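You operate a simulated robot arm through the tools that you are given. There is no shell and no other tool.

You are at the controls of a simulated two-armed robot. One attempt, no reset.

Task
Pick up the bottle that says "pure water" from the top of the grey-legged table with one hand, pass it to the other hand and put it on the base of the maroon stand of the silver engine. Press the yellow reset button three times. Put the brass thermostat that says "76C" from the rear shelf of the green trainer on the small steel tray. Take the small bearing and leave it on top of the black pulley. Put the orange bulb on the top of the teal-legged table away in the inside of the blue spares tray. Stack the carton labelled "gaskets" from the top of the teal-legged table on top of the carton marked "clips". Do these in any order. Set down upright: bottle, orange bulb.

It is judged by the outcome, as a careful person would: the job done as asked, and still so three seconds after it is handed in. It fails if anything else is knocked over, pushed out of place, dropped, spilled or broken.

Robot
Two 7-joint arms with two-finger parallel grippers on one trunk, on a base that moves. Base frame: it is fixed to the floor where the robot stands at the start and does not move with it; the origin is under the middle of the robot, x ahead of it, y to its left, z up. Lengths are in m, angles in rad, forces in N, time in s.
The left shoulder is at the start at [0.06, 0.147, 0.535], the right one opposite. With the tool pointing down near the work surface each hand reaches from about 0.1 to 0.62 m from the robot's upright axis, wherever it stands, measured 20 degrees to its own side. Places, roughly: base of the maroon stand of the silver engine [3.1, 0.5, 0.1]; black carton, orange carton, white carton [1.25, -2.5, 0.75]; black pulley (7x7x4 cm) [-1.5, 0.4, 1.1]; brass thermostat [1.25, 1, 0.75]; clutch fluid bottle, de-icer bottle, pure water bo [3.5, -1.25, 0.75]; inside of the blue spares tray (33x22 cm) [4.6, -2.56, 0.74]; orange bulb [1.25, -2.5, 0.75]; small bearing [1.75, -2, 0.75]; small steel tray (16x10x3 cm) [2.7, -3.4, 0.7]; yellow reset button [2.5, 2.9, 0.9]. Payload 3.43 kg a hand.
Tool frame (each hand has its own): the origin (TCP) lies between the finger pads and is the grasp point; the fingertips stand 0.03 m ahead of it; z points along the fingers, y is the line along which they close. Largest opening 0.094 m; finger width 0.028, thickness 0.01; the body of the gripper, 0.05 by 0.096 m, starts 0.055 m behind the TCP.
Orientation is that of the tool frame in the base frame, as [roll, pitch, yaw] about the fixed x, y, z axes, in that order (R = Rz(yaw) Ry(pitch) Rx(roll)). With the fingers straight down and closing along the base's y, the tool's x points along the base's -x, its y along +y and its z along -z.

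Tools
- The arms move only by the tool servo_tool. It takes "left_commands", "right_commands" or both (then of equal length, played together; a hand with none holds still); each is a list of rows, each a list of 7 numbers: the shift along the tool's x, y, z in m, then the turn, a rotation vector about the tool's x, y, z in degrees, then the opening, from 0 (shut) to 1 (fully open). In form: [[tx, ty, tz, ax, ay, az, jaw], ...]. A call has 1 to 20 rows; each row is the pose to reach, as a shift and turn from the pose commanded when the call began, along the tool's axes at that moment. A row lasts 0.2 s, in which the tool goes at most 0.05 m and 0.15 rad; a call with a longer step from one row to the next is refused whole, and so is a gripper value outside its range. A pose out of reach is approached as far as the arm can. The call stops where the force on the tool passes 40 N (or 10 N more than at its start, if that is more) or the arm is blocked; 0.2 s more then pass. Each finger travels about 0.072 m/s and halts on what it meets, pressing with about 37 N; the grip force reading is that of the motor and also rises with nothing between the fingers. The clock runs only during rows and for 0.2 s after the last one: add rows that repeat a pose to give the fingers time. It gives the time, the measured TCP pose, the force on the tool (base axes), the opening and the grip force at its end, in the units of the frame above (readings bear some noise), with the torque about the TCP (base axes, N m) and any sound that the robot's microphone picked up.
- Cameras (640 x 400 px; columns grow to the right, rows downward): "scene" is now at [0.0643, -0.0229, 1.1813]; the picture's right is [-0.15, -0.99, 0.00], its down [-0.47, 0.07, -0.88] and it looks along [0.87, -0.13, -0.47] (base axes); focal length 252 px, centre (320, 200). "left" rides on the left gripper at [0.076, -0.014, -0.102] in its tool frame; the picture's right is [0.18, 0.98, 0.00], its down [-0.75, 0.14, -0.64] and it looks along [-0.63, 0.12, 0.77] (tool axes); focal length 243 px, centre (320, 200). "right" rides on the right gripper at [0.076, 0.014, -0.102] in its tool frame; the picture's right is [-0.18, 0.98, 0.00], its down [-0.75, -0.14, -0.64] and it looks along [-0.63, -0.12, 0.77] (tool axes); focal length 243 px, centre (320, 200). There is no depth. A picture from a camera that has moved, and an enlarged one, comes with that camera's place and axes in the base frame and with its lens. The place of the scene camera against the robot may be out by one fixed shift of up to 0.012 m in any direction.
- capture(camera): a new picture of that camera. It takes no simulated time.
- move_column(by): slides the trunk up (or, below 0, down) by that many m; the arms and the scene camera ride with it, the base frame stays. It gives what a move gives, with no picture.
- base_move(legs): drives the robot by 1 to 6 legs, each [ahead, left, turn to the left] in m, m and rad, along the robot's own axes; the way and the turn of a leg run together, so that a leg with both is an arc; at most 1.5 m and 3.142 rad a leg. The arms and the cameras ride along, it lands a little off, and it stops where it bumps. It gives what a move gives.
- pan_tilt(pan, tilt): turns the head with the scene camera to pan (to the left, within 1.501 rad either way) and tilt (down, from -0.506 to 1.204), counted from straight ahead of the robot. It gives what a move gives.
- inspect(camera, box): a new picture of the part [left, top, right, bottom] of that camera's present view, enlarged. It takes no simulated time.
- close_job(): hands the job in; it is judged then, once.

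Nothing tells you exact positions but the pictures and the camera data. Unless the task says otherwise, let go and move clear before handing in.

The tools are called after ">>>" by a JSON object that holds its "op" and its "data". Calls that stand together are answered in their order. servo_tool: Moves the arms, as the interface text tells. Its arguments: {"type":"object","properties":{"left_commands":{"type":"array","items":{"type":"array","items":{"type":"number"}}},"right_commands":{"type":"array","items":{"type":"array","items":{"type":"number"}}}},"required":[]} The other tools are called the same way: move_column (by) moves the trunk up or down; base_move (legs) drives the base; pan_tilt (pan, tilt) turns the head that bears the scene camera; capture (camera) takes a picture; inspect (camera, box) takes an enlarged picture of a part of a camera's view; close_job () hands the job in.

At the start:

```text
clock: 0.0
left_position: [0.288, 0.1167, 0.9702]
left_tcp_rot: [3.14, -0.001, 3.141]
left_wrist_force: [0.1, 0.4, 0.1]
left_wrist_torque: [-0.01, 0.02, 0.03]
left_opening: 0.0939
left_grip_force: 0.0
right_position: [0.3454, -0.1613, 0.9722]
right_tcp_rot: [3.141, -0.001, 3.142]
right_wrist_force: [0.5, -1.2, -1.1]
right_wrist_torque: [0.01, 0.03, -0.03]
right_opening: 0.0938
right_grip_force: 0.1
trunk travel left (down, up): [-0.243, 0.007]
robot x, y, heading: [0.0003, 0.0019, 0.003]
head pan, tilt (commanded): [-0.147, 0.49]
```

scene: 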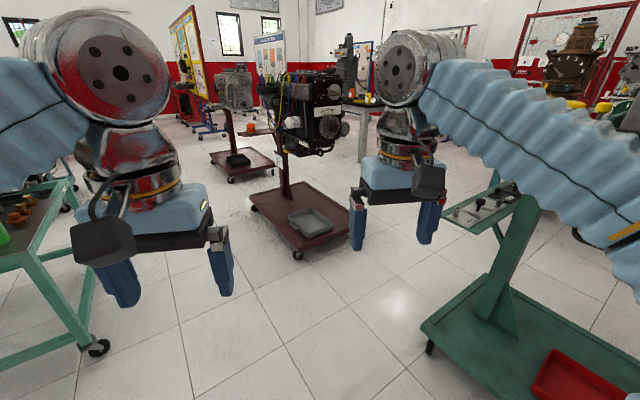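
right: 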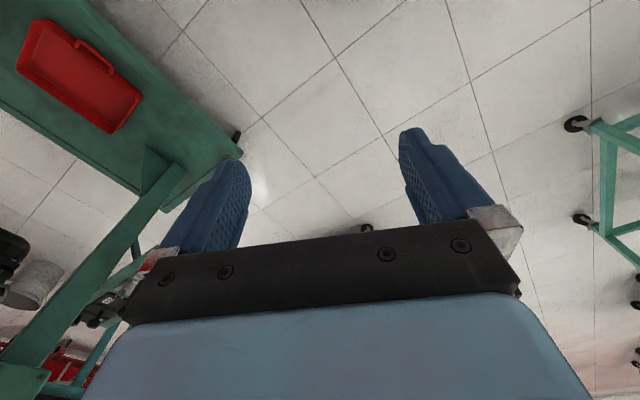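
left: 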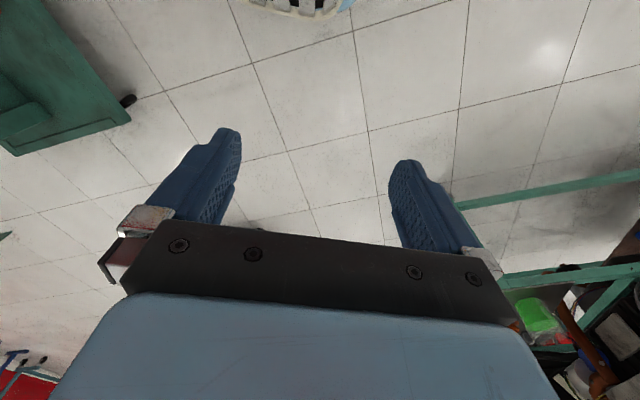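

I see a workshop with engine stands ahead, a green trainer to the left and a teal-legged one to the right. I'll look around with the head first to build a map.

>>> {"op": "pan_tilt", "data": {"pan": 0.8, "tilt": 0.3}}

>>> {"op": "capture", "data": {"camera": "scene"}}

>>> {"op": "pan_tilt", "data": {"pan": 0.0, "tilt": 0.1}}

>>> {"op": "capture", "data": {"camera": "scene"}}

>>> {"op": "pan_tilt", "data": {"pan": -0.9, "tilt": 0.3}}

>>> {"op": "capture", "data": {"camera": "scene"}}

>>> {"op": "pan_tilt", "data": {"pan": -1.5, "tilt": 0.3}}

>>> {"op": "capture", "data": {"camera": "scene"}}

>>> {"op": "pan_tilt", "data": {"pan": 1.5, "tilt": 0.3}}

>>> {"op": "capture", "data": {"camera": "scene"}}

```text
clock: 1.2
left_position: [0.2894, 0.1167, 0.9706]
left_tcp_rot: [3.14, -0.001, 3.141]
left_wrist_force: [0.4, 0.2, -1.0]
left_wrist_torque: [0.03, 0.0, 0.01]
left_opening: 0.0942
left_grip_force: 0.0
right_position: [0.345, -0.1619, 0.9696]
right_tcp_rot: [3.141, -0.001, -3.141]
right_wrist_force: [0.6, -0.1, -0.1]
right_wrist_torque: [0.0, 0.0, 0.04]
right_opening: 0.0946
right_grip_force: 0.1
trunk travel left (down, up): [-0.243, 0.007]
robot x, y, heading: [-0.0002, 0.0006, 0.007]
head pan, tilt (commanded): [0.799, 0.3]
```

```text
taken
camera scene: at [0.0392, 0.0573, 1.1988], right [0.72, -0.7, 0.0], down [-0.21, -0.21, -0.96], along [0.67, 0.68, -0.3], focal length 252 px, centre (320, 200)
```

scene: 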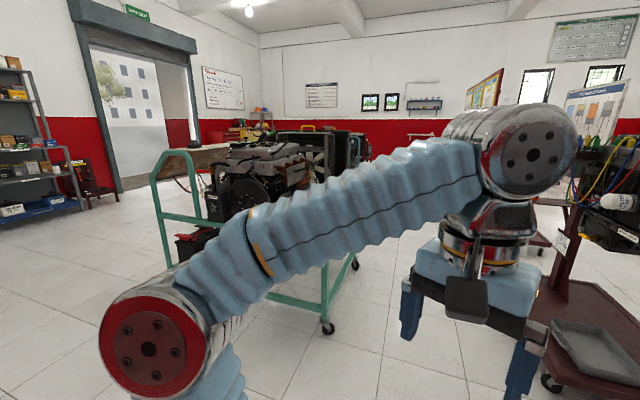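

```text
clock: 2.4
left_position: [0.2897, 0.1165, 0.9706]
left_tcp_rot: [-3.139, 0.0, -3.141]
left_wrist_force: [0.0, 0.1, 0.4]
left_wrist_torque: [-0.01, 0.01, 0.0]
left_opening: 0.0939
left_grip_force: 0.1
right_position: [0.3453, -0.1607, 0.97]
right_tcp_rot: [-3.142, -0.002, -3.14]
right_wrist_force: [-0.9, -0.4, 0.2]
right_wrist_torque: [0.0, -0.02, -0.03]
right_opening: 0.0939
right_grip_force: 0.1
trunk travel left (down, up): [-0.243, 0.007]
robot x, y, heading: [0.001, -0.0023, -0.0]
head pan, tilt (commanded): [0.0, 0.099]
```

```text
taken
camera scene: at [0.0661, -0.0095, 1.2175], right [0.0, -1.0, 0.0], down [-0.1, 0.0, -0.99], along [0.99, 0.0, -0.1], focal length 252 px, centre (320, 200)
```

scene: 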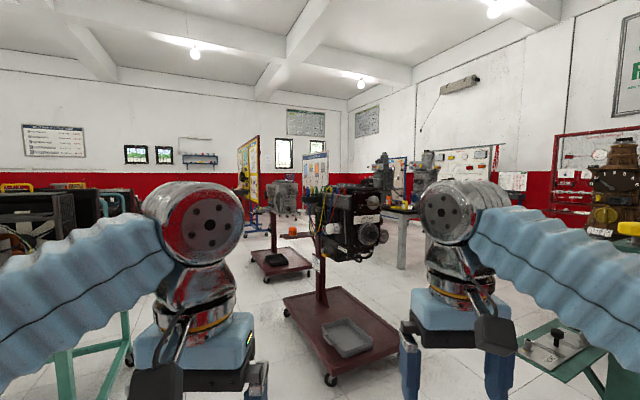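

```text
clock: 3.6
left_position: [0.2888, 0.1163, 0.9691]
left_tcp_rot: [3.141, 0.003, 3.141]
left_wrist_force: [0.0, -0.1, -0.9]
left_wrist_torque: [-0.01, -0.01, -0.01]
left_opening: 0.0941
left_grip_force: 0.1
right_position: [0.3451, -0.1607, 0.9707]
right_tcp_rot: [3.141, -0.001, -3.141]
right_wrist_force: [-0.8, -0.3, 0.1]
right_wrist_torque: [0.01, 0.0, 0.05]
right_opening: 0.0941
right_grip_force: 0.0
trunk travel left (down, up): [-0.243, 0.007]
robot x, y, heading: [0.0042, 0.0006, -0.002]
head pan, tilt (commanded): [-0.901, 0.3]
```

```text
taken
camera scene: at [0.0321, -0.0827, 1.1988], right [-0.78, -0.62, 0.0], down [-0.18, 0.23, -0.96], along [0.59, -0.75, -0.3], focal length 252 px, centre (320, 200)
```

scene: 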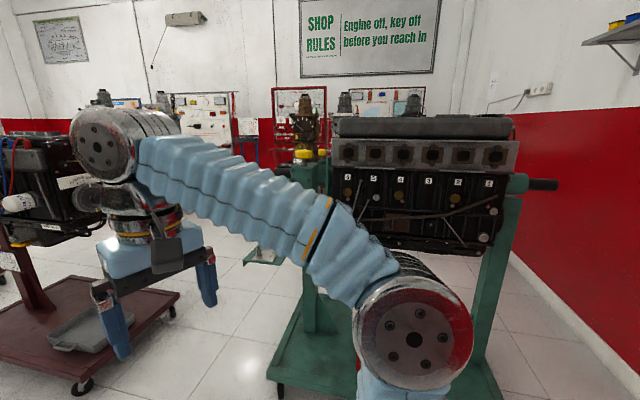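

```text
clock: 4.6
left_position: [0.2895, 0.116, 0.9707]
left_tcp_rot: [-3.141, 0.0, -3.14]
left_wrist_force: [0.0, 0.1, -0.1]
left_wrist_torque: [0.0, 0.03, 0.02]
left_opening: 0.094
left_grip_force: 0.1
right_position: [0.3456, -0.1608, 0.9706]
right_tcp_rot: [-3.141, 0.001, -3.142]
right_wrist_force: [0.2, 0.3, 0.1]
right_wrist_torque: [-0.04, -0.01, -0.04]
right_opening: 0.0937
right_grip_force: 0.1
trunk travel left (down, up): [-0.243, 0.007]
robot x, y, heading: [0.0029, -0.0042, -0.003]
head pan, tilt (commanded): [-1.499, 0.3]
```

```text
taken
camera scene: at [-0.0192, -0.1027, 1.1988], right [-1.0, -0.07, 0.0], down [-0.02, 0.29, -0.96], along [0.07, -0.95, -0.3], focal length 252 px, centre (320, 200)
```

scene: 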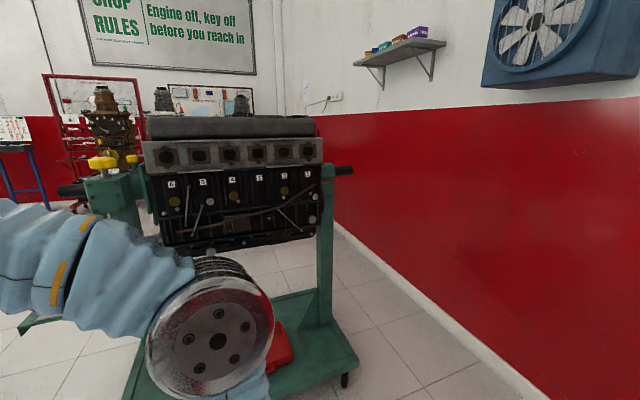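

```text
clock: 7.2
left_position: [0.289, 0.1166, 0.97]
left_tcp_rot: [3.141, 0.0, 3.141]
left_wrist_force: [-0.6, -0.4, -1.2]
left_wrist_torque: [0.01, -0.02, 0.0]
left_opening: 0.094
left_grip_force: 0.0
right_position: [0.3451, -0.1614, 0.9704]
right_tcp_rot: [3.141, -0.001, 3.141]
right_wrist_force: [0.3, 1.0, 0.8]
right_wrist_torque: [0.02, 0.01, 0.02]
right_opening: 0.0938
right_grip_force: 0.0
trunk travel left (down, up): [-0.243, 0.007]
robot x, y, heading: [-0.0025, 0.0008, -0.001]
head pan, tilt (commanded): [1.499, 0.3]
```

```text
taken
camera scene: at [-0.0192, 0.0835, 1.1988], right [1.0, -0.07, 0.0], down [-0.02, -0.29, -0.96], along [0.07, 0.95, -0.3], focal length 252 px, centre (320, 200)
```

scene: 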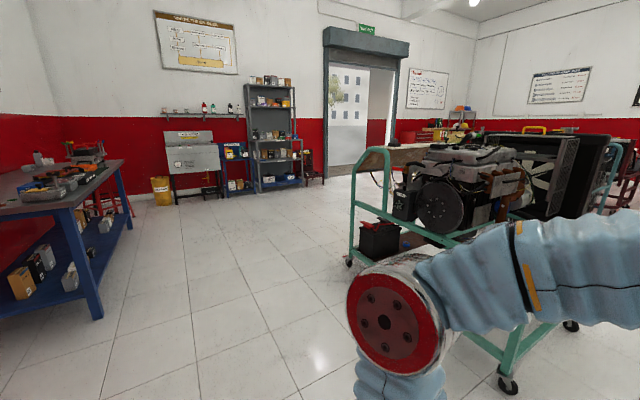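

The arms block the head camera, so I'll lower both hands by 0.25 m in the free space in front of the robot and look again.

>>> {"op": "servo_tool", "data": {"left_commands": [[0, 0, 0.05, 0, 0, 0, 1], [0, 0, 0.1, 0, 0, 0, 1], [0, 0, 0.15, 0, 0, 0, 1], [0, 0, 0.2, 0, 0, 0, 1], [0, 0, 0.25, 0, 0, 0, 1], [0, 0, 0.3, 0, 0, 0, 1]], "right_commands": [[0, 0, 0.05, 0, 0, 0, 1], [0.01, 0, 0.1, 0, 0, 0, 1], [0.02, 0, 0.15, 0, 0, 0, 1], [0.03, 0, 0.2, 0, 0, 0, 1], [0.04, 0, 0.25, 0, 0, 0, 1], [0.05, 0, 0.3, 0, 0, 0, 1]]}}

>>> {"op": "pan_tilt", "data": {"pan": 0.5, "tilt": 0.3}}

>>> {"op": "capture", "data": {"camera": "scene"}}

>>> {"op": "pan_tilt", "data": {"pan": -0.5, "tilt": 0.3}}

>>> {"op": "capture", "data": {"camera": "scene"}}

```text
refused: row 2 steps farther than a row can; nothing moved
```

```text
clock: 8.4
left_position: [0.2897, 0.1166, 0.9707]
left_tcp_rot: [3.141, 0.002, 3.141]
left_wrist_force: [0.0, -0.4, -0.2]
left_wrist_torque: [-0.01, -0.01, -0.02]
left_opening: 0.0938
left_grip_force: 0.0
right_position: [0.3459, -0.1621, 0.9711]
right_tcp_rot: [3.141, 0.001, -3.141]
right_wrist_force: [-0.5, -0.4, -0.3]
right_wrist_torque: [-0.01, 0.01, 0.01]
right_opening: 0.094
right_grip_force: 0.1
trunk travel left (down, up): [-0.243, 0.007]
robot x, y, heading: [-0.0035, -0.0018, -0.003]
head pan, tilt (commanded): [0.499, 0.3]
```

```text
taken
camera scene: at [0.056, 0.0352, 1.1988], right [0.48, -0.88, 0.0], down [-0.26, -0.14, -0.96], along [0.84, 0.46, -0.3], focal length 252 px, centre (320, 200)
```

scene: 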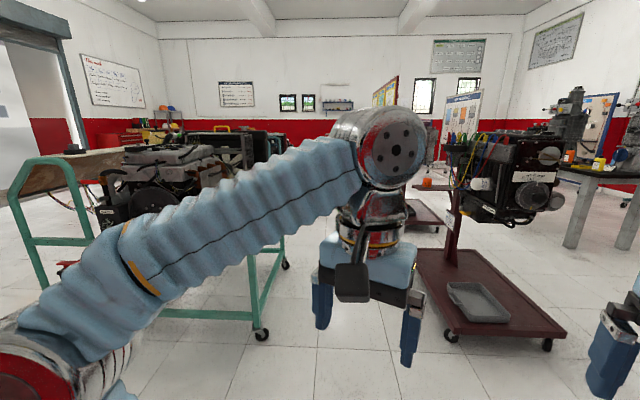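

```text
clock: 9.7
left_position: [0.2899, 0.1164, 0.9697]
left_tcp_rot: [-3.141, 0.0, -3.141]
left_wrist_force: [0.3, 0.3, -0.7]
left_wrist_torque: [0.01, 0.02, -0.03]
left_opening: 0.094
left_grip_force: 0.0
right_position: [0.3452, -0.1616, 0.9698]
right_tcp_rot: [-3.141, 0.001, 3.141]
right_wrist_force: [-0.6, 0.5, 0.2]
right_wrist_torque: [0.01, -0.02, -0.04]
right_opening: 0.0939
right_grip_force: 0.1
trunk travel left (down, up): [-0.243, 0.007]
robot x, y, heading: [0.0001, 0.0015, 0.003]
head pan, tilt (commanded): [-0.499, 0.3]
```

```text
taken
camera scene: at [0.0561, -0.0542, 1.1988], right [-0.48, -0.88, 0.0], down [-0.26, 0.14, -0.96], along [0.84, -0.46, -0.3], focal length 252 px, centre (320, 200)
```

scene: 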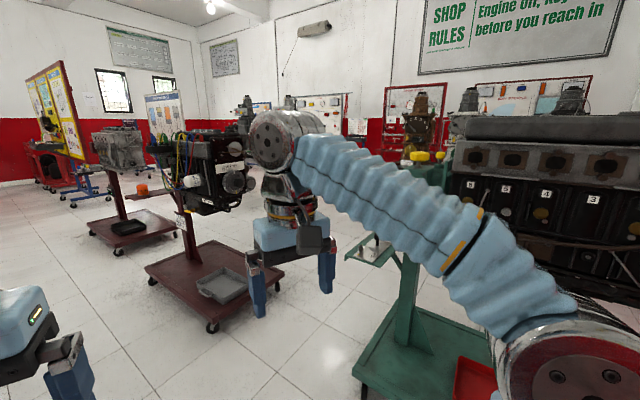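

The hand positions and map are still as before; the row was refused for a slightly long step. I'll lower the hands again with legal steps.

>>> {"op": "servo_tool", "data": {"left_commands": [[0, 0, 0.045, 0, 0, 0, 1], [0, 0, 0.09, 0, 0, 0, 1], [0, 0, 0.135, 0, 0, 0, 1], [0, 0, 0.18, 0, 0, 0, 1], [0, 0, 0.225, 0, 0, 0, 1], [0, 0, 0.27, 0, 0, 0, 1], [0, 0, 0.3, 0, 0, 0, 1]], "right_commands": [[0.01, 0, 0.045, 0, 0, 0, 1], [0.02, 0, 0.09, 0, 0, 0, 1], [0.03, 0, 0.135, 0, 0, 0, 1], [0.04, 0, 0.18, 0, 0, 0, 1], [0.05, 0, 0.225, 0, 0, 0, 1], [0.055, 0, 0.27, 0, 0, 0, 1], [0.055, 0, 0.3, 0, 0, 0, 1]]}}

>>> {"op": "pan_tilt", "data": {"pan": 0.6, "tilt": 0.3}}

>>> {"op": "capture", "data": {"camera": "scene"}}

>>> {"op": "pan_tilt", "data": {"pan": -0.5, "tilt": 0.3}}

>>> {"op": "capture", "data": {"camera": "scene"}}

```text
clock: 11.3
left_position: [0.2904, 0.1165, 0.6705]
left_tcp_rot: [3.141, 0.003, -3.14]
left_wrist_force: [0.1, -0.4, 0.9]
left_wrist_torque: [-0.01, 0.0, 0.04]
left_opening: 0.0943
left_grip_force: 0.0
right_position: [0.2904, -0.1611, 0.6696]
right_tcp_rot: [3.14, 0.003, -3.141]
right_wrist_force: [0.2, 0.3, -0.2]
right_wrist_torque: [0.01, -0.06, 0.0]
right_opening: 0.0939
right_grip_force: 0.0
trunk travel left (down, up): [-0.243, 0.007]
robot x, y, heading: [-0.0016, -0.0012, -0.002]
head pan, tilt (commanded): [-0.499, 0.3]
```

```text
clock: 12.6
left_position: [0.2899, 0.1163, 0.6712]
left_tcp_rot: [-3.141, 0.001, -3.14]
left_wrist_force: [-0.4, 0.9, -0.1]
left_wrist_torque: [0.02, 0.02, 0.03]
left_opening: 0.094
left_grip_force: 0.0
right_position: [0.2903, -0.1605, 0.6719]
right_tcp_rot: [3.141, -0.002, 3.141]
right_wrist_force: [0.3, -1.1, -0.2]
right_wrist_torque: [0.03, 0.02, 0.03]
right_opening: 0.094
right_grip_force: 0.1
trunk travel left (down, up): [-0.243, 0.007]
robot x, y, heading: [-0.0027, -0.0001, 0.0]
head pan, tilt (commanded): [0.6, 0.3]
```

```text
taken
camera scene: at [0.0512, 0.0431, 1.1988], right [0.56, -0.83, 0.0], down [-0.24, -0.17, -0.96], along [0.79, 0.54, -0.3], focal length 252 px, centre (320, 200)
```

scene: 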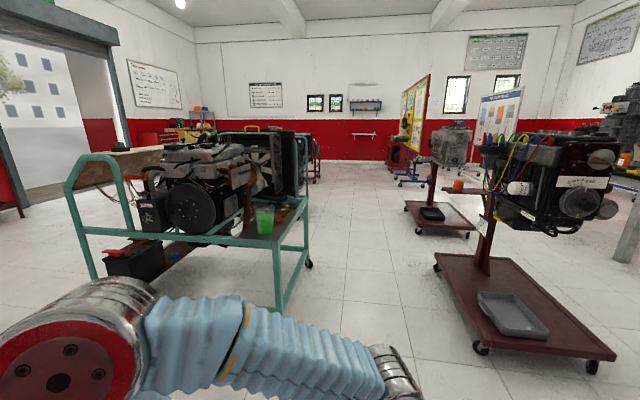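

```text
clock: 14.0
left_position: [0.2893, 0.1159, 0.6714]
left_tcp_rot: [3.142, -0.001, -3.141]
left_wrist_force: [-0.1, 0.1, 0.2]
left_wrist_torque: [-0.02, 0.02, -0.02]
left_opening: 0.0941
left_grip_force: 0.1
right_position: [0.2891, -0.1607, 0.6707]
right_tcp_rot: [-3.141, 0.001, -3.141]
right_wrist_force: [0.5, 0.1, 0.4]
right_wrist_torque: [-0.01, 0.01, 0.01]
right_opening: 0.0937
right_grip_force: 0.0
trunk travel left (down, up): [-0.243, 0.007]
robot x, y, heading: [-0.0019, -0.0034, 0.001]
head pan, tilt (commanded): [-0.499, 0.3]
```

```text
taken
camera scene: at [0.0561, -0.0542, 1.1988], right [-0.48, -0.88, 0.0], down [-0.26, 0.14, -0.96], along [0.84, -0.46, -0.3], focal length 252 px, centre (320, 200)
```

scene: 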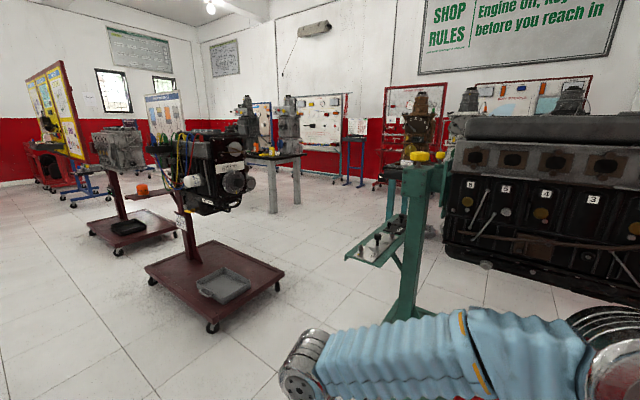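

The view is clear now. I'll zoom on the green trainer's rear shelf, the grey table and other regions.

>>> {"op": "pan_tilt", "data": {"pan": 0.7, "tilt": 0.35}}

>>> {"op": "capture", "data": {"camera": "scene"}}

>>> {"op": "inspect", "data": {"camera": "scene", "box": [200, 150, 360, 250]}}

>>> {"op": "pan_tilt", "data": {"pan": -0.35, "tilt": 0.3}}

>>> {"op": "inspect", "data": {"camera": "scene", "box": [240, 80, 400, 180]}}

>>> {"op": "inspect", "data": {"camera": "scene", "box": [40, 100, 200, 200]}}

>>> {"op": "inspect", "data": {"camera": "scene", "box": [400, 80, 560, 180]}}

```text
clock: 15.4
left_position: [0.2899, 0.1155, 0.6727]
left_tcp_rot: [-3.141, -0.002, -3.141]
left_wrist_force: [-0.1, 0.8, -0.2]
left_wrist_torque: [0.0, 0.02, -0.04]
left_opening: 0.0941
left_grip_force: 0.1
right_position: [0.2896, -0.1606, 0.6708]
right_tcp_rot: [3.141, -0.001, -3.141]
right_wrist_force: [-0.1, 1.0, 0.5]
right_wrist_torque: [0.03, 0.01, -0.01]
right_opening: 0.0938
right_grip_force: 0.0
trunk travel left (down, up): [-0.243, 0.007]
robot x, y, heading: [-0.0008, -0.0002, -0.002]
head pan, tilt (commanded): [0.7, 0.351]
```

```text
taken
camera scene: at [0.0454, 0.0503, 1.1941], right [0.64, -0.77, 0.0], down [-0.26, -0.22, -0.94], along [0.72, 0.6, -0.34], focal length 252 px, centre (320, 200)
```

scene: 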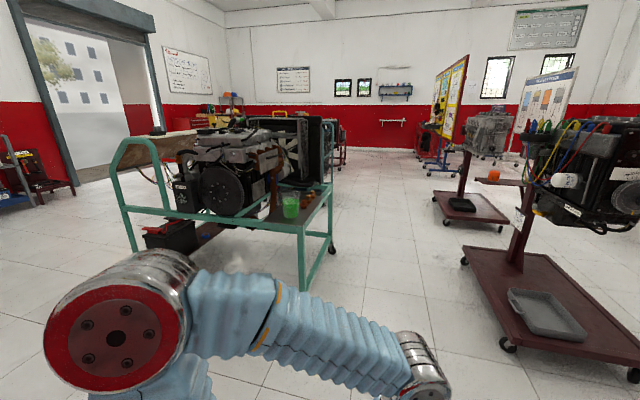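

```text
4.00 times, centred on (280, 200) of scene
camera zoom: at [0.0454, 0.0503, 1.1941], right [0.64, -0.77, 0.0], down [-0.26, -0.22, -0.94], along [0.72, 0.6, -0.34], focal length 1008 px, centre (480, 200)
```

zoom: 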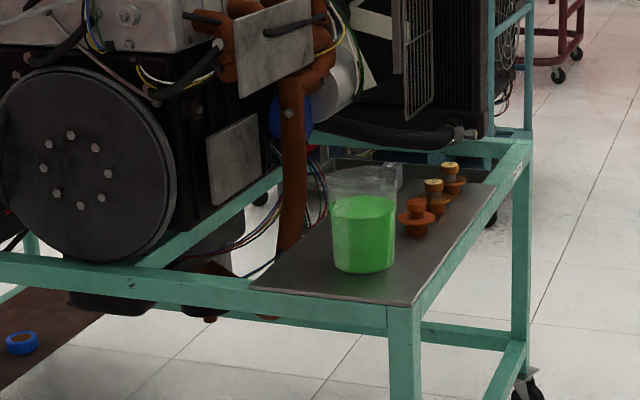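

```text
clock: 16.7
left_position: [0.2882, 0.1155, 0.6719]
left_tcp_rot: [3.14, 0.002, 3.141]
left_wrist_force: [0.6, 0.7, 0.3]
left_wrist_torque: [-0.02, -0.02, 0.06]
left_opening: 0.0941
left_grip_force: 0.1
right_position: [0.2903, -0.1613, 0.6713]
right_tcp_rot: [-3.14, 0.0, -3.141]
right_wrist_force: [-0.5, 1.3, 0.0]
right_wrist_torque: [0.02, 0.01, -0.02]
right_opening: 0.094
right_grip_force: 0.0
trunk travel left (down, up): [-0.243, 0.007]
robot x, y, heading: [-0.003, -0.003, 0.003]
head pan, tilt (commanded): [-0.351, 0.3]
```

```text
4.00 times, centred on (320, 130) of scene
camera zoom: at [0.0618, -0.0416, 1.1988], right [-0.34, -0.94, 0.0], down [-0.28, 0.1, -0.96], along [0.9, -0.33, -0.3], focal length 1008 px, centre (320, 480)
```

zoom: 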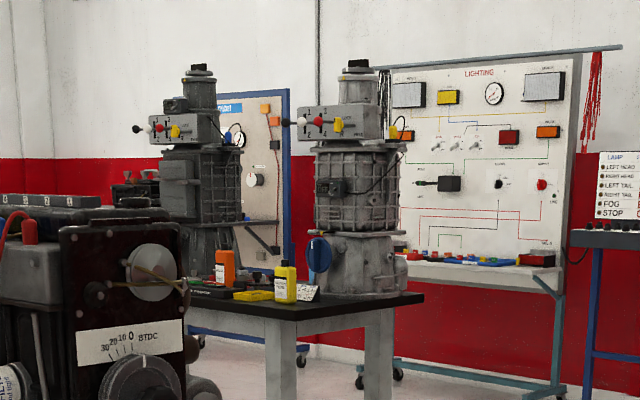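

```text
4.00 times, centred on (120, 150) of scene
camera zoom: at [0.0618, -0.0416, 1.1988], right [-0.34, -0.94, 0.0], down [-0.28, 0.1, -0.96], along [0.9, -0.33, -0.3], focal length 1008 px, centre (1120, 400)
```

zoom: 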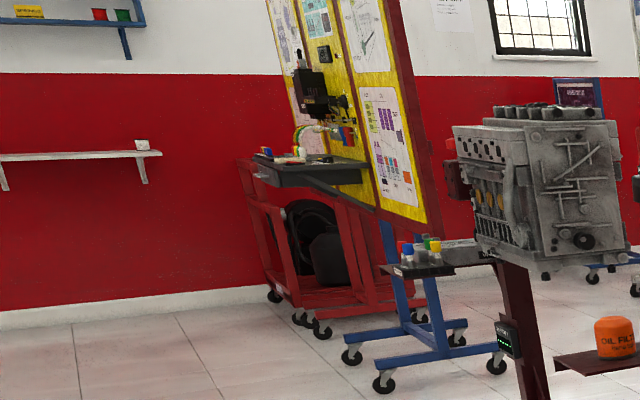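

```text
4.00 times, centred on (480, 130) of scene
camera zoom: at [0.0618, -0.0416, 1.1988], right [-0.34, -0.94, 0.0], down [-0.28, 0.1, -0.96], along [0.9, -0.33, -0.3], focal length 1008 px, centre (-320, 480)
```

zoom: 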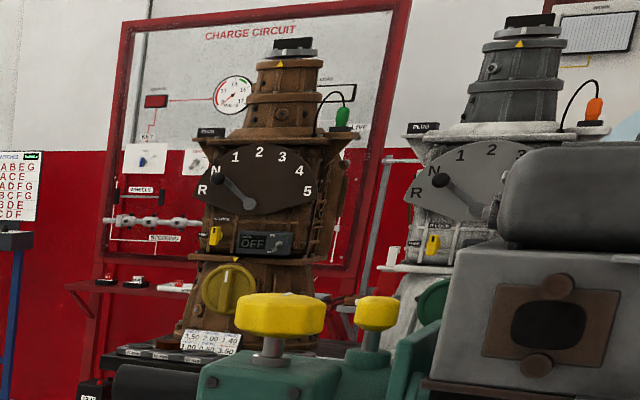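

The green trainer's rear shelf holds a green beaker and three brass thermostats near its end at about (1.05, 1.0); the corridor between it and the near maroon stand is about 1 m wide. I'll drive along it to the reset button first, with empty hands.

>>> {"op": "base_move", "data": {"legs": [[0, 0, 0.43], [1.0, -0.08, 0]]}}

>>> {"op": "pan_tilt", "data": {"pan": 0.9, "tilt": 0.4}}

>>> {"op": "capture", "data": {"camera": "scene"}}

>>> {"op": "pan_tilt", "data": {"pan": 0.2, "tilt": 0.2}}

>>> {"op": "capture", "data": {"camera": "scene"}}

```text
clock: 23.1
left_position: [1.166, 0.5565, 0.6718]
left_tcp_rot: [-3.14, 0.001, -2.728]
left_wrist_force: [-0.2, 0.0, 0.2]
left_wrist_torque: [0.01, -0.02, 0.0]
left_opening: 0.0938
left_grip_force: 0.0
right_position: [1.277, 0.3037, 0.6709]
right_tcp_rot: [-3.141, 0.0, -2.731]
right_wrist_force: [-0.1, -0.5, 0.1]
right_wrist_torque: [-0.02, 0.01, -0.04]
right_opening: 0.0942
right_grip_force: 0.1
trunk travel left (down, up): [-0.243, 0.007]
robot x, y, heading: [0.9475, 0.3324, 0.414]
head pan, tilt (commanded): [-0.351, 0.3]
```

```text
clock: 24.6
left_position: [1.1653, 0.5581, 0.6707]
left_tcp_rot: [3.141, 0.0, -2.73]
left_wrist_force: [-0.1, -0.5, -0.4]
left_wrist_torque: [0.01, -0.01, 0.02]
left_opening: 0.0939
left_grip_force: 0.0
right_position: [1.2762, 0.3033, 0.6714]
right_tcp_rot: [-3.141, 0.0, -2.729]
right_wrist_force: [-0.6, 0.2, -0.3]
right_wrist_torque: [-0.02, 0.02, 0.01]
right_opening: 0.0943
right_grip_force: 0.1
trunk travel left (down, up): [-0.243, 0.007]
robot x, y, heading: [0.9457, 0.3364, 0.415]
head pan, tilt (commanded): [0.901, 0.4]
```

```text
taken
camera scene: at [0.9464, 0.4025, 1.1896], right [0.97, -0.26, 0.0], down [-0.1, -0.38, -0.92], along [0.24, 0.89, -0.39], focal length 252 px, centre (320, 200)
```

scene: 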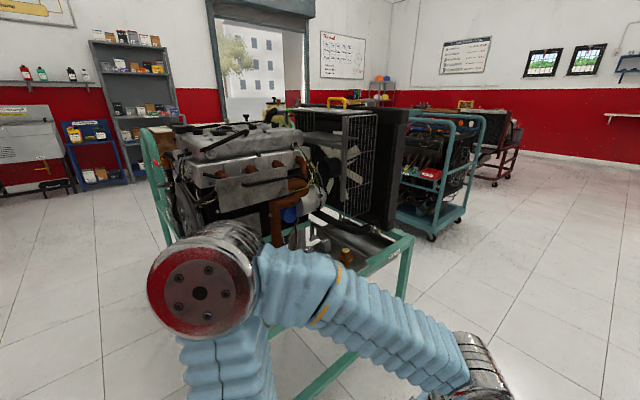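

```text
clock: 25.6
left_position: [1.1667, 0.5572, 0.6703]
left_tcp_rot: [3.14, -0.001, -2.73]
left_wrist_force: [0.0, -0.1, -0.3]
left_wrist_torque: [0.0, -0.01, -0.02]
left_opening: 0.0938
left_grip_force: 0.0
right_position: [1.2757, 0.3026, 0.6702]
right_tcp_rot: [-3.141, 0.0, -2.729]
right_wrist_force: [-0.7, 0.1, 0.3]
right_wrist_torque: [0.01, 0.03, -0.01]
right_opening: 0.094
right_grip_force: 0.1
trunk travel left (down, up): [-0.243, 0.007]
robot x, y, heading: [0.9481, 0.3352, 0.408]
head pan, tilt (commanded): [0.201, 0.201]
```

```text
taken
camera scene: at [0.9989, 0.3666, 1.2081], right [0.58, -0.82, 0.0], down [-0.16, -0.11, -0.98], along [0.8, 0.56, -0.2], focal length 252 px, centre (320, 200)
```

scene: 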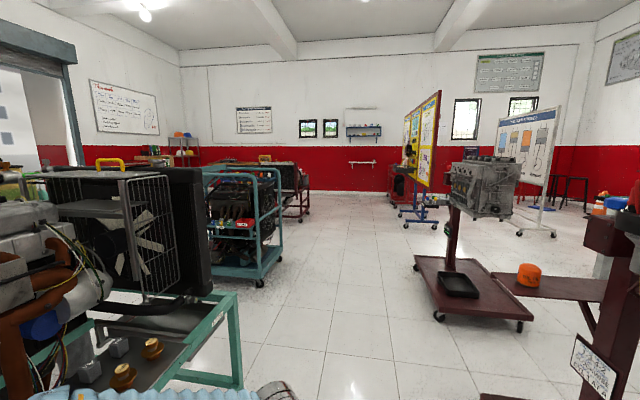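

A second teal cage cart with a control panel stands behind the trainer, probably carrying the reset button. I'll zoom on it and on the thermostats.

>>> {"op": "inspect", "data": {"camera": "scene", "box": [190, 150, 350, 250]}}

>>> {"op": "inspect", "data": {"camera": "scene", "box": [60, 300, 220, 400]}}

>>> {"op": "inspect", "data": {"camera": "scene", "box": [410, 140, 570, 240]}}

>>> {"op": "inspect", "data": {"camera": "scene", "box": [400, 240, 560, 340]}}

```text
4.00 times, centred on (270, 200) of scene
camera zoom: at [0.9989, 0.3666, 1.2081], right [0.58, -0.82, 0.0], down [-0.16, -0.11, -0.98], along [0.8, 0.56, -0.2], focal length 1008 px, centre (520, 200)
```

zoom: 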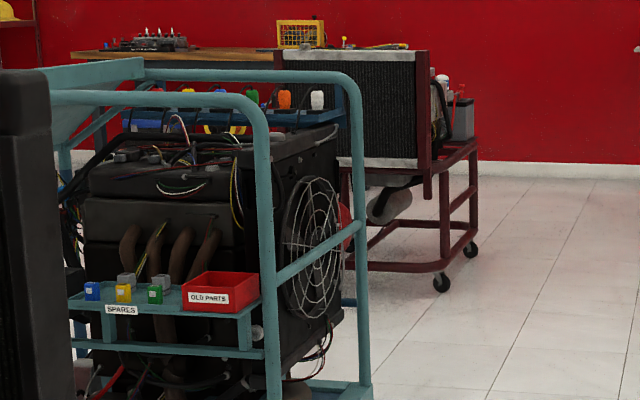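

```text
4.00 times, centred on (140, 350) of scene
camera zoom: at [0.9989, 0.3666, 1.2081], right [0.58, -0.82, 0.0], down [-0.16, -0.11, -0.98], along [0.8, 0.56, -0.2], focal length 1008 px, centre (1040, -400)
```

zoom: 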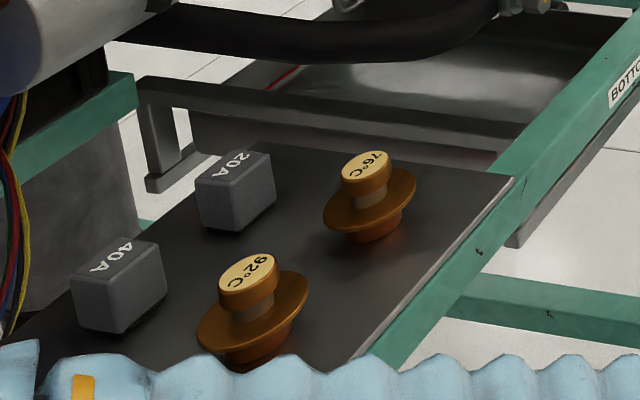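

```text
4.00 times, centred on (490, 190) of scene
camera zoom: at [0.9989, 0.3666, 1.2081], right [0.58, -0.82, 0.0], down [-0.16, -0.11, -0.98], along [0.8, 0.56, -0.2], focal length 1008 px, centre (-360, 240)
```

zoom: 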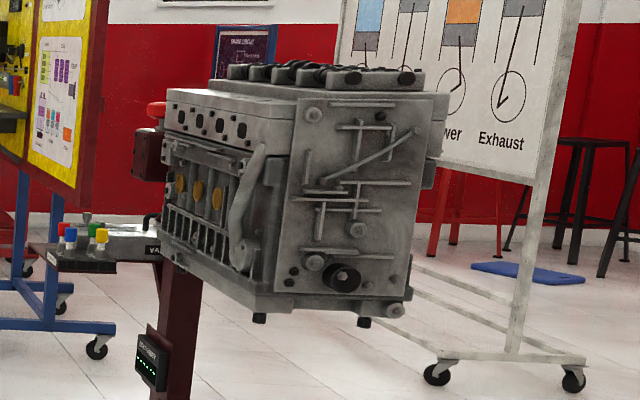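

```text
4.00 times, centred on (480, 290) of scene
camera zoom: at [0.9989, 0.3666, 1.2081], right [0.58, -0.82, 0.0], down [-0.16, -0.11, -0.98], along [0.8, 0.56, -0.2], focal length 1008 px, centre (-320, -160)
```

zoom: 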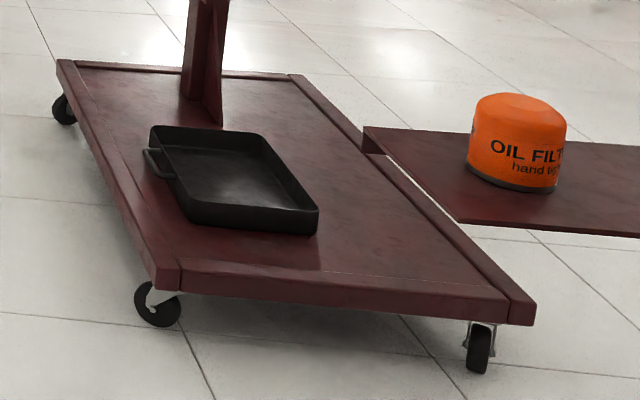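

The 76C thermostat is the far right one, its top at about (1.22, 1.095, 0.684). I'll drive on to the open floor east of the trainer to look for the reset button.

>>> {"op": "base_move", "data": {"legs": [[1.1, 0, 0.0], [0.0, 0.0, 0.9]]}}

>>> {"op": "pan_tilt", "data": {"pan": 0.3, "tilt": 0.2}}

>>> {"op": "capture", "data": {"camera": "scene"}}

>>> {"op": "inspect", "data": {"camera": "scene", "box": [240, 120, 400, 220]}}

```text
clock: 33.6
left_position: [1.9271, 1.0815, 0.6718]
left_tcp_rot: [3.14, 0.001, -1.847]
left_wrist_force: [0.2, -1.0, 1.0]
left_wrist_torque: [0.01, -0.01, -0.02]
left_opening: 0.0941
left_grip_force: 0.1
right_position: [2.1931, 1.007, 0.67]
right_tcp_rot: [-3.141, -0.001, -1.847]
right_wrist_force: [0.1, 0.3, 0.8]
right_wrist_torque: [0.0, 0.01, -0.01]
right_opening: 0.094
right_grip_force: 0.0
trunk travel left (down, up): [-0.243, 0.007]
robot x, y, heading: [1.9625, 0.7717, 1.297]
head pan, tilt (commanded): [0.201, 0.201]
```

```text
clock: 34.2
left_position: [1.9269, 1.0819, 0.6721]
left_tcp_rot: [3.141, 0.0, -1.847]
left_wrist_force: [0.2, 0.5, 0.1]
left_wrist_torque: [-0.01, -0.02, 0.01]
left_opening: 0.0939
left_grip_force: 0.0
right_position: [2.1932, 1.0065, 0.6692]
right_tcp_rot: [-3.141, -0.001, -1.848]
right_wrist_force: [0.4, -0.8, 0.0]
right_wrist_torque: [0.0, 0.03, 0.02]
right_opening: 0.094
right_grip_force: 0.1
trunk travel left (down, up): [-0.243, 0.007]
robot x, y, heading: [1.9596, 0.7696, 1.297]
head pan, tilt (commanded): [0.3, 0.201]
```

```text
taken
camera scene: at [1.9533, 0.8261, 1.2081], right [1.0, 0.02, 0.0], down [0.0, -0.2, -0.98], along [-0.02, 0.98, -0.2], focal length 252 px, centre (320, 200)
```

scene: 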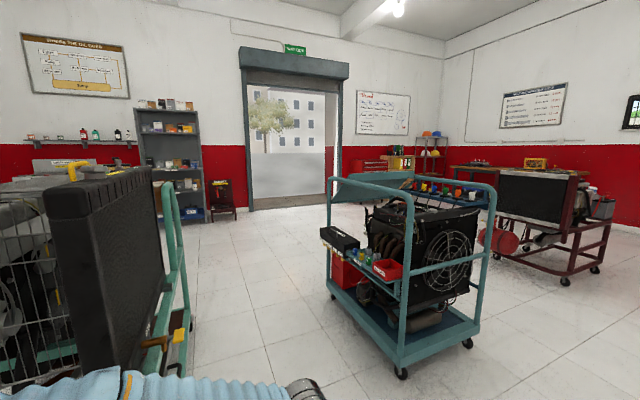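

```text
4.00 times, centred on (320, 170) of scene
camera zoom: at [1.9533, 0.8261, 1.2081], right [1.0, 0.02, 0.0], down [0.0, -0.2, -0.98], along [-0.02, 0.98, -0.2], focal length 1008 px, centre (320, 320)
```

zoom: 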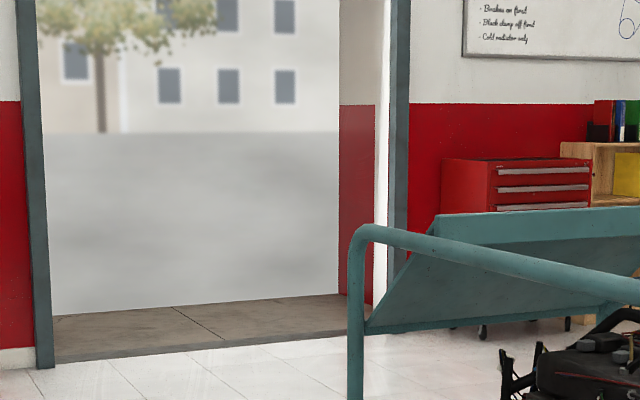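

The reset button should be on the sloped panel at the far end of the cage cart near (2.5, 2.9), facing away from me. I'll go through the 1.1 m lane between trainer and cart and come round to its far end.

>>> {"op": "base_move", "data": {"legs": [[0, 0, 0.683], [0.2, -0.32, 0], [1.2, 0, 0]]}}

>>> {"op": "pan_tilt", "data": {"pan": -0.6, "tilt": 0.35}}

>>> {"op": "capture", "data": {"camera": "scene"}}

>>> {"op": "pan_tilt", "data": {"pan": 0.0, "tilt": 0.35}}

>>> {"op": "capture", "data": {"camera": "scene"}}

```text
clock: 44.2
left_position: [1.4715, 2.4077, 0.6704]
left_tcp_rot: [-3.141, 0.001, -1.161]
left_wrist_force: [-0.3, 0.5, -0.5]
left_wrist_torque: [0.02, 0.0, -0.01]
left_opening: 0.0941
left_grip_force: 0.1
right_position: [1.7248, 2.5189, 0.6699]
right_tcp_rot: [3.141, -0.001, -1.16]
right_wrist_force: [-0.8, 0.5, -0.4]
right_wrist_torque: [-0.01, 0.0, 0.02]
right_opening: 0.0941
right_grip_force: 0.1
trunk travel left (down, up): [-0.243, 0.007]
robot x, y, heading: [1.6899, 2.1928, 1.98]
head pan, tilt (commanded): [0.3, 0.201]
```

```text
clock: 45.4
left_position: [1.472, 2.4093, 0.6718]
left_tcp_rot: [-3.142, -0.001, -1.16]
left_wrist_force: [0.9, 0.8, -0.1]
left_wrist_torque: [0.0, -0.02, 0.01]
left_opening: 0.0941
left_grip_force: 0.0
right_position: [1.7246, 2.5186, 0.6704]
right_tcp_rot: [3.14, 0.001, -1.161]
right_wrist_force: [0.4, -0.4, 0.4]
right_wrist_torque: [-0.02, -0.01, -0.02]
right_opening: 0.0939
right_grip_force: 0.1
trunk travel left (down, up): [-0.243, 0.007]
robot x, y, heading: [1.6936, 2.1885, 1.982]
head pan, tilt (commanded): [-0.6, 0.351]
```

```text
taken
camera scene: at [1.7269, 2.2434, 1.1941], right [0.98, -0.19, 0.0], down [-0.06, -0.34, -0.94], along [0.18, 0.92, -0.34], focal length 252 px, centre (320, 200)
```

scene: 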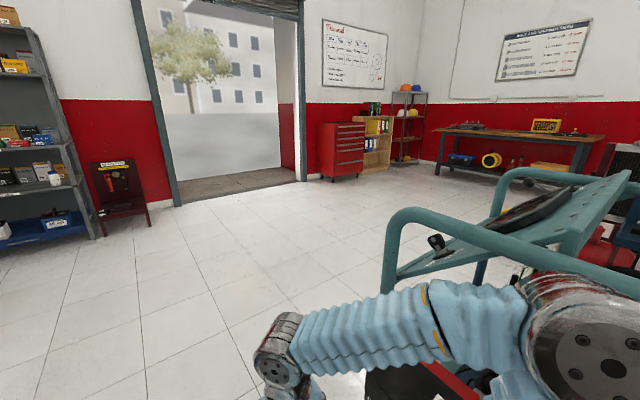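

```text
clock: 46.4
left_position: [1.4706, 2.4089, 0.6705]
left_tcp_rot: [-3.141, -0.001, -1.16]
left_wrist_force: [-0.3, 0.5, 0.8]
left_wrist_torque: [-0.03, -0.02, 0.01]
left_opening: 0.0937
left_grip_force: 0.2
right_position: [1.7246, 2.5193, 0.6702]
right_tcp_rot: [-3.141, 0.0, -1.16]
right_wrist_force: [0.1, -0.3, -0.4]
right_wrist_torque: [-0.02, -0.03, 0.01]
right_opening: 0.094
right_grip_force: 0.1
trunk travel left (down, up): [-0.243, 0.007]
robot x, y, heading: [1.6902, 2.1912, 1.983]
head pan, tilt (commanded): [0.0, 0.351]
```

```text
taken
camera scene: at [1.6723, 2.2373, 1.1941], right [0.92, 0.4, 0.0], down [0.14, -0.32, -0.94], along [-0.37, 0.86, -0.34], focal length 252 px, centre (320, 200)
```

scene: 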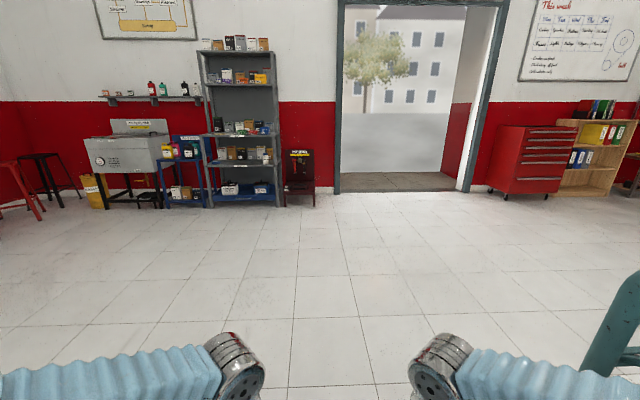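

The lane is clear and the panel tops the far end of the cage cart. I'll go past its end, turn round and slide across to face the panel.

>>> {"op": "base_move", "data": {"legs": [[1.2, 0, 0], [0, 0, 3.14], [0, 0.8, 0]]}}

>>> {"op": "pan_tilt", "data": {"pan": 0.2, "tilt": 0.45}}

>>> {"op": "capture", "data": {"camera": "scene"}}

```text
clock: 63.7
left_position: [2.1699, 3.3911, 0.6709]
left_tcp_rot: [-3.141, 0.0, 1.981]
left_wrist_force: [0.3, 0.6, -0.4]
left_wrist_torque: [0.02, 0.03, 0.03]
left_opening: 0.0939
left_grip_force: 0.0
right_position: [1.9157, 3.2807, 0.67]
right_tcp_rot: [-3.141, -0.002, 1.979]
right_wrist_force: [-0.4, -0.9, -0.3]
right_wrist_torque: [0.02, 0.01, 0.03]
right_opening: 0.094
right_grip_force: 0.2
trunk travel left (down, up): [-0.243, 0.007]
robot x, y, heading: [1.9496, 3.6133, -1.158]
head pan, tilt (commanded): [0.0, 0.351]
```

```text
clock: 64.5
left_position: [2.1699, 3.3896, 0.6706]
left_tcp_rot: [3.141, 0.0, 1.979]
left_wrist_force: [0.2, -0.3, 0.5]
left_wrist_torque: [0.02, -0.04, 0.01]
left_opening: 0.0941
left_grip_force: 0.1
right_position: [1.9166, 3.2811, 0.6698]
right_tcp_rot: [-3.141, 0.001, 1.978]
right_wrist_force: [-0.2, 0.4, 0.1]
right_wrist_torque: [0.01, 0.03, 0.01]
right_opening: 0.0937
right_grip_force: 0.1
trunk travel left (down, up): [-0.243, 0.007]
robot x, y, heading: [1.9483, 3.6089, -1.156]
head pan, tilt (commanded): [0.201, 0.45]
```

```text
taken
camera scene: at [1.9926, 3.5534, 1.1849], right [-0.82, -0.57, 0.0], down [-0.25, 0.36, -0.9], along [0.52, -0.74, -0.43], focal length 252 px, centre (320, 200)
```

scene: 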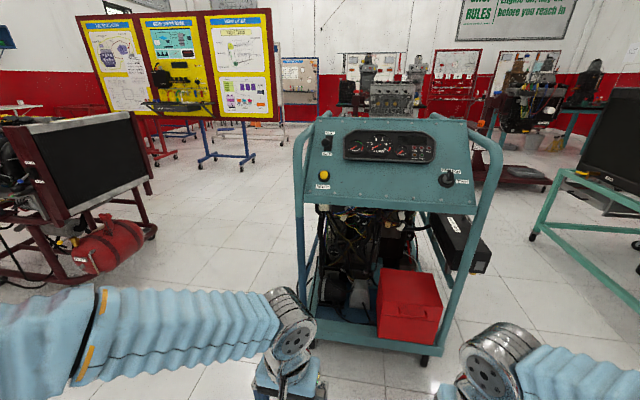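

The sloped panel shows a yellow button at its lower left. I'll zoom in to confirm that it's the reset.

>>> {"op": "inspect", "data": {"camera": "scene", "box": [300, 120, 380, 220]}}

>>> {"op": "inspect", "data": {"camera": "scene", "box": [290, 110, 500, 220]}}

```text
4.00 times, centred on (340, 170) of scene
camera zoom: at [1.9926, 3.5534, 1.1849], right [-0.82, -0.57, 0.0], down [-0.25, 0.36, -0.9], along [0.52, -0.74, -0.43], focal length 1008 px, centre (240, 320)
```

zoom: 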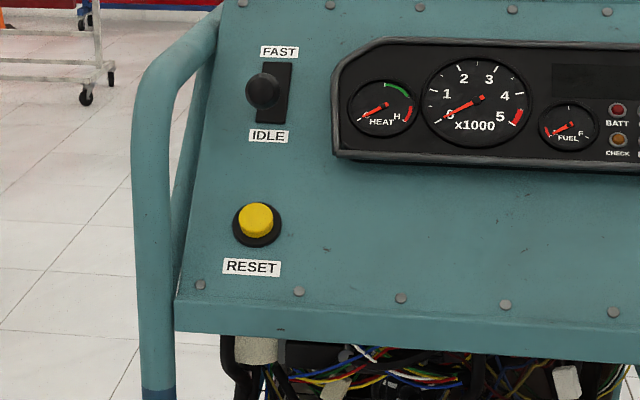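

```text
3.05 times, centred on (395, 165) of scene
camera zoom: at [1.9926, 3.5534, 1.1849], right [-0.82, -0.57, 0.0], down [-0.25, 0.36, -0.9], along [0.52, -0.74, -0.43], focal length 768 px, centre (91, 307)
```

zoom: 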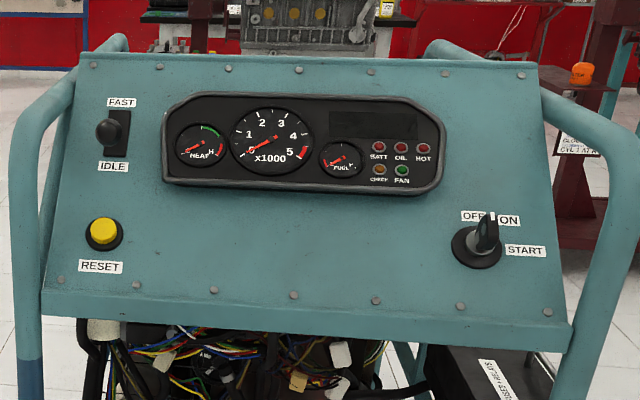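

The RESET label confirms it: the yellow button is at about (2.44, 2.89, 0.90) on a panel sloped roughly 45°. I'll move 0.3 m closer, and raise and tilt the left hand with the jaws shut.

>>> {"op": "base_move", "data": {"legs": [[0.3, 0, 0]]}}

>>> {"op": "servo_tool", "data": {"left_commands": [[0, 0, -0.048, 0, 0, 0, 0], [0, 0, -0.096, 0, 0, 0, 0], [0, 0, -0.144, 0, 0, 0, 0], [0, 0, -0.192, 0, 0, 0, 0], [0, 0, -0.24, 0, 0, 0, 0], [0, 0, -0.288, 0, -8, 0, 0], [0, 0, -0.336, 0, -16, 0, 0], [0, 0, -0.38, 0, -24, 0, 0], [0, 0, -0.38, 0, -32, 0, 0], [0, 0, -0.38, 0, -40, 0, 0], [0, 0, -0.38, 0, -45, 0, 0]]}}

>>> {"op": "capture", "data": {"camera": "left"}}

>>> {"op": "pan_tilt", "data": {"pan": 0.2, "tilt": 0.5}}

>>> {"op": "capture", "data": {"camera": "scene"}}

```text
clock: 66.5
left_position: [2.2916, 3.1148, 0.6716]
left_tcp_rot: [3.141, -0.001, 1.982]
left_wrist_force: [-0.5, 0.1, 0.2]
left_wrist_torque: [0.05, -0.02, 0.0]
left_opening: 0.0939
left_grip_force: 0.1
right_position: [2.0371, 3.0028, 0.6704]
right_tcp_rot: [3.141, 0.003, 1.983]
right_wrist_force: [-0.7, -0.7, 0.3]
right_wrist_torque: [0.0, 0.0, -0.01]
right_opening: 0.094
right_grip_force: 0.2
trunk travel left (down, up): [-0.243, 0.007]
robot x, y, heading: [2.0656, 3.333, -1.161]
head pan, tilt (commanded): [0.201, 0.45]
```

```text
clock: 68.9
left_position: [2.2921, 3.1137, 1.0497]
left_tcp_rot: [-3.14, 0.786, 1.985]
left_wrist_force: [-0.1, 0.0, -0.5]
left_wrist_torque: [0.0, 0.01, 0.01]
left_opening: 0.0001
left_grip_force: 32.8
right_position: [2.0375, 3.0039, 0.6716]
right_tcp_rot: [3.141, 0.0, 1.983]
right_wrist_force: [-1.0, 0.0, -0.9]
right_wrist_torque: [0.01, 0.0, 0.0]
right_opening: 0.094
right_grip_force: 0.1
trunk travel left (down, up): [-0.243, 0.007]
robot x, y, heading: [2.0688, 3.3336, -1.159]
head pan, tilt (commanded): [0.201, 0.45]
```

```text
taken
camera left: at [2.2295, 3.2235, 1.0702], right [0.85, 0.51, -0.13], down [0.16, -0.01, 0.99], along [0.5, -0.86, -0.09], focal length 243 px, centre (320, 200)
```

left: 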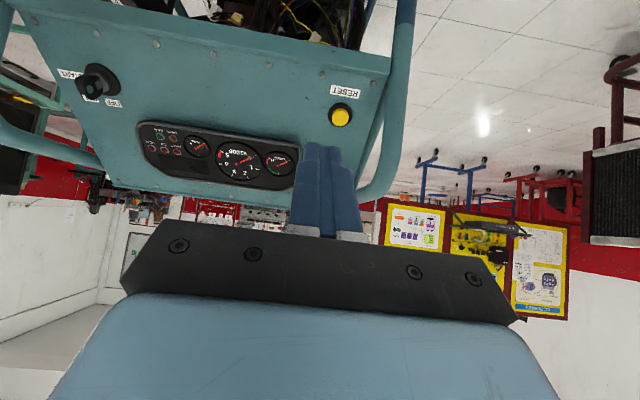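

```text
clock: 69.5
left_position: [2.2925, 3.1145, 1.0511]
left_tcp_rot: [3.141, 0.786, 1.985]
left_wrist_force: [-1.4, 0.7, 0.1]
left_wrist_torque: [0.01, 0.01, 0.01]
left_opening: 0.0
left_grip_force: 33.2
right_position: [2.0379, 3.0025, 0.67]
right_tcp_rot: [-3.141, -0.001, 1.982]
right_wrist_force: [1.0, 0.1, 0.2]
right_wrist_torque: [-0.01, 0.0, -0.01]
right_opening: 0.0942
right_grip_force: 0.1
trunk travel left (down, up): [-0.243, 0.007]
robot x, y, heading: [2.0684, 3.3346, -1.155]
head pan, tilt (commanded): [0.201, 0.499]
```

```text
taken
camera scene: at [2.1134, 3.2764, 1.1804], right [-0.82, -0.58, 0.0], down [-0.28, 0.39, -0.88], along [0.51, -0.72, -0.48], focal length 252 px, centre (320, 200)
```

scene: 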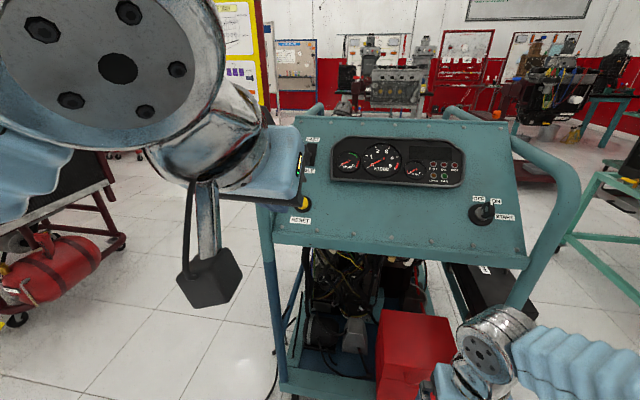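

The button triangulates to about (2.41, 2.94, 0.92). I'll bring the closed left fingertips in front of it along the panel normal and re-check with the hand camera.

>>> {"op": "servo_tool", "data": {"left_commands": [[-0.02, 0.015, 0.02, 0, 0, 0, 0], [-0.04, 0.03, 0.04, 0, 0, 0, 0], [-0.055, 0.037, 0.06, 0, 0, 0, 0], [-0.055, 0.037, 0.06, 0, 0, 0, 0]]}}

>>> {"op": "capture", "data": {"camera": "left"}}

>>> {"op": "capture", "data": {"camera": "scene"}}

```text
clock: 70.5
left_position: [2.3578, 3.0549, 1.0471]
left_tcp_rot: [3.141, 0.784, 1.984]
left_wrist_force: [-0.1, -1.4, -0.3]
left_wrist_torque: [0.03, 0.01, 0.03]
left_opening: 0.0002
left_grip_force: 33.2
right_position: [2.0383, 3.0026, 0.6712]
right_tcp_rot: [3.141, -0.001, 1.984]
right_wrist_force: [0.2, 0.5, 0.7]
right_wrist_torque: [-0.01, 0.03, 0.01]
right_opening: 0.0942
right_grip_force: 0.1
trunk travel left (down, up): [-0.243, 0.007]
robot x, y, heading: [2.0696, 3.331, -1.157]
head pan, tilt (commanded): [0.201, 0.499]
```

```text
taken
camera left: at [2.296, 3.164, 1.0669], right [0.85, 0.51, -0.13], down [0.16, -0.01, 0.99], along [0.5, -0.86, -0.1], focal length 243 px, centre (320, 200)
```

left: 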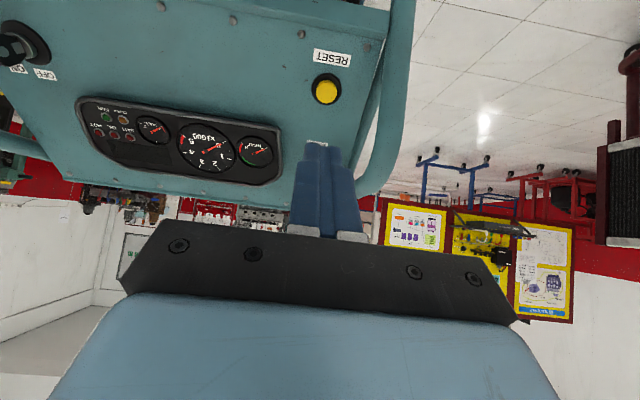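

```text
taken
camera scene: at [2.1134, 3.2763, 1.1804], right [-0.82, -0.58, 0.0], down [-0.28, 0.39, -0.88], along [0.51, -0.72, -0.48], focal length 252 px, centre (320, 200)
```

scene: 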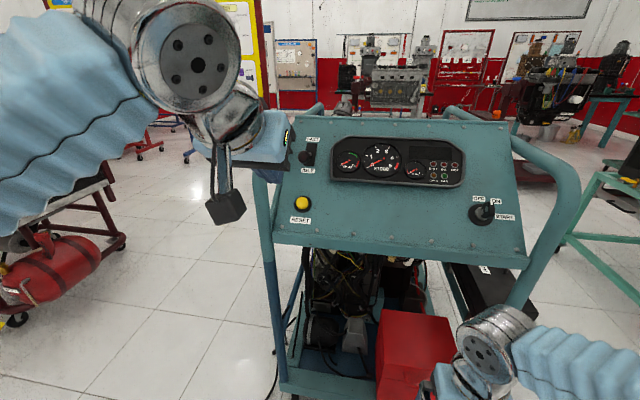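

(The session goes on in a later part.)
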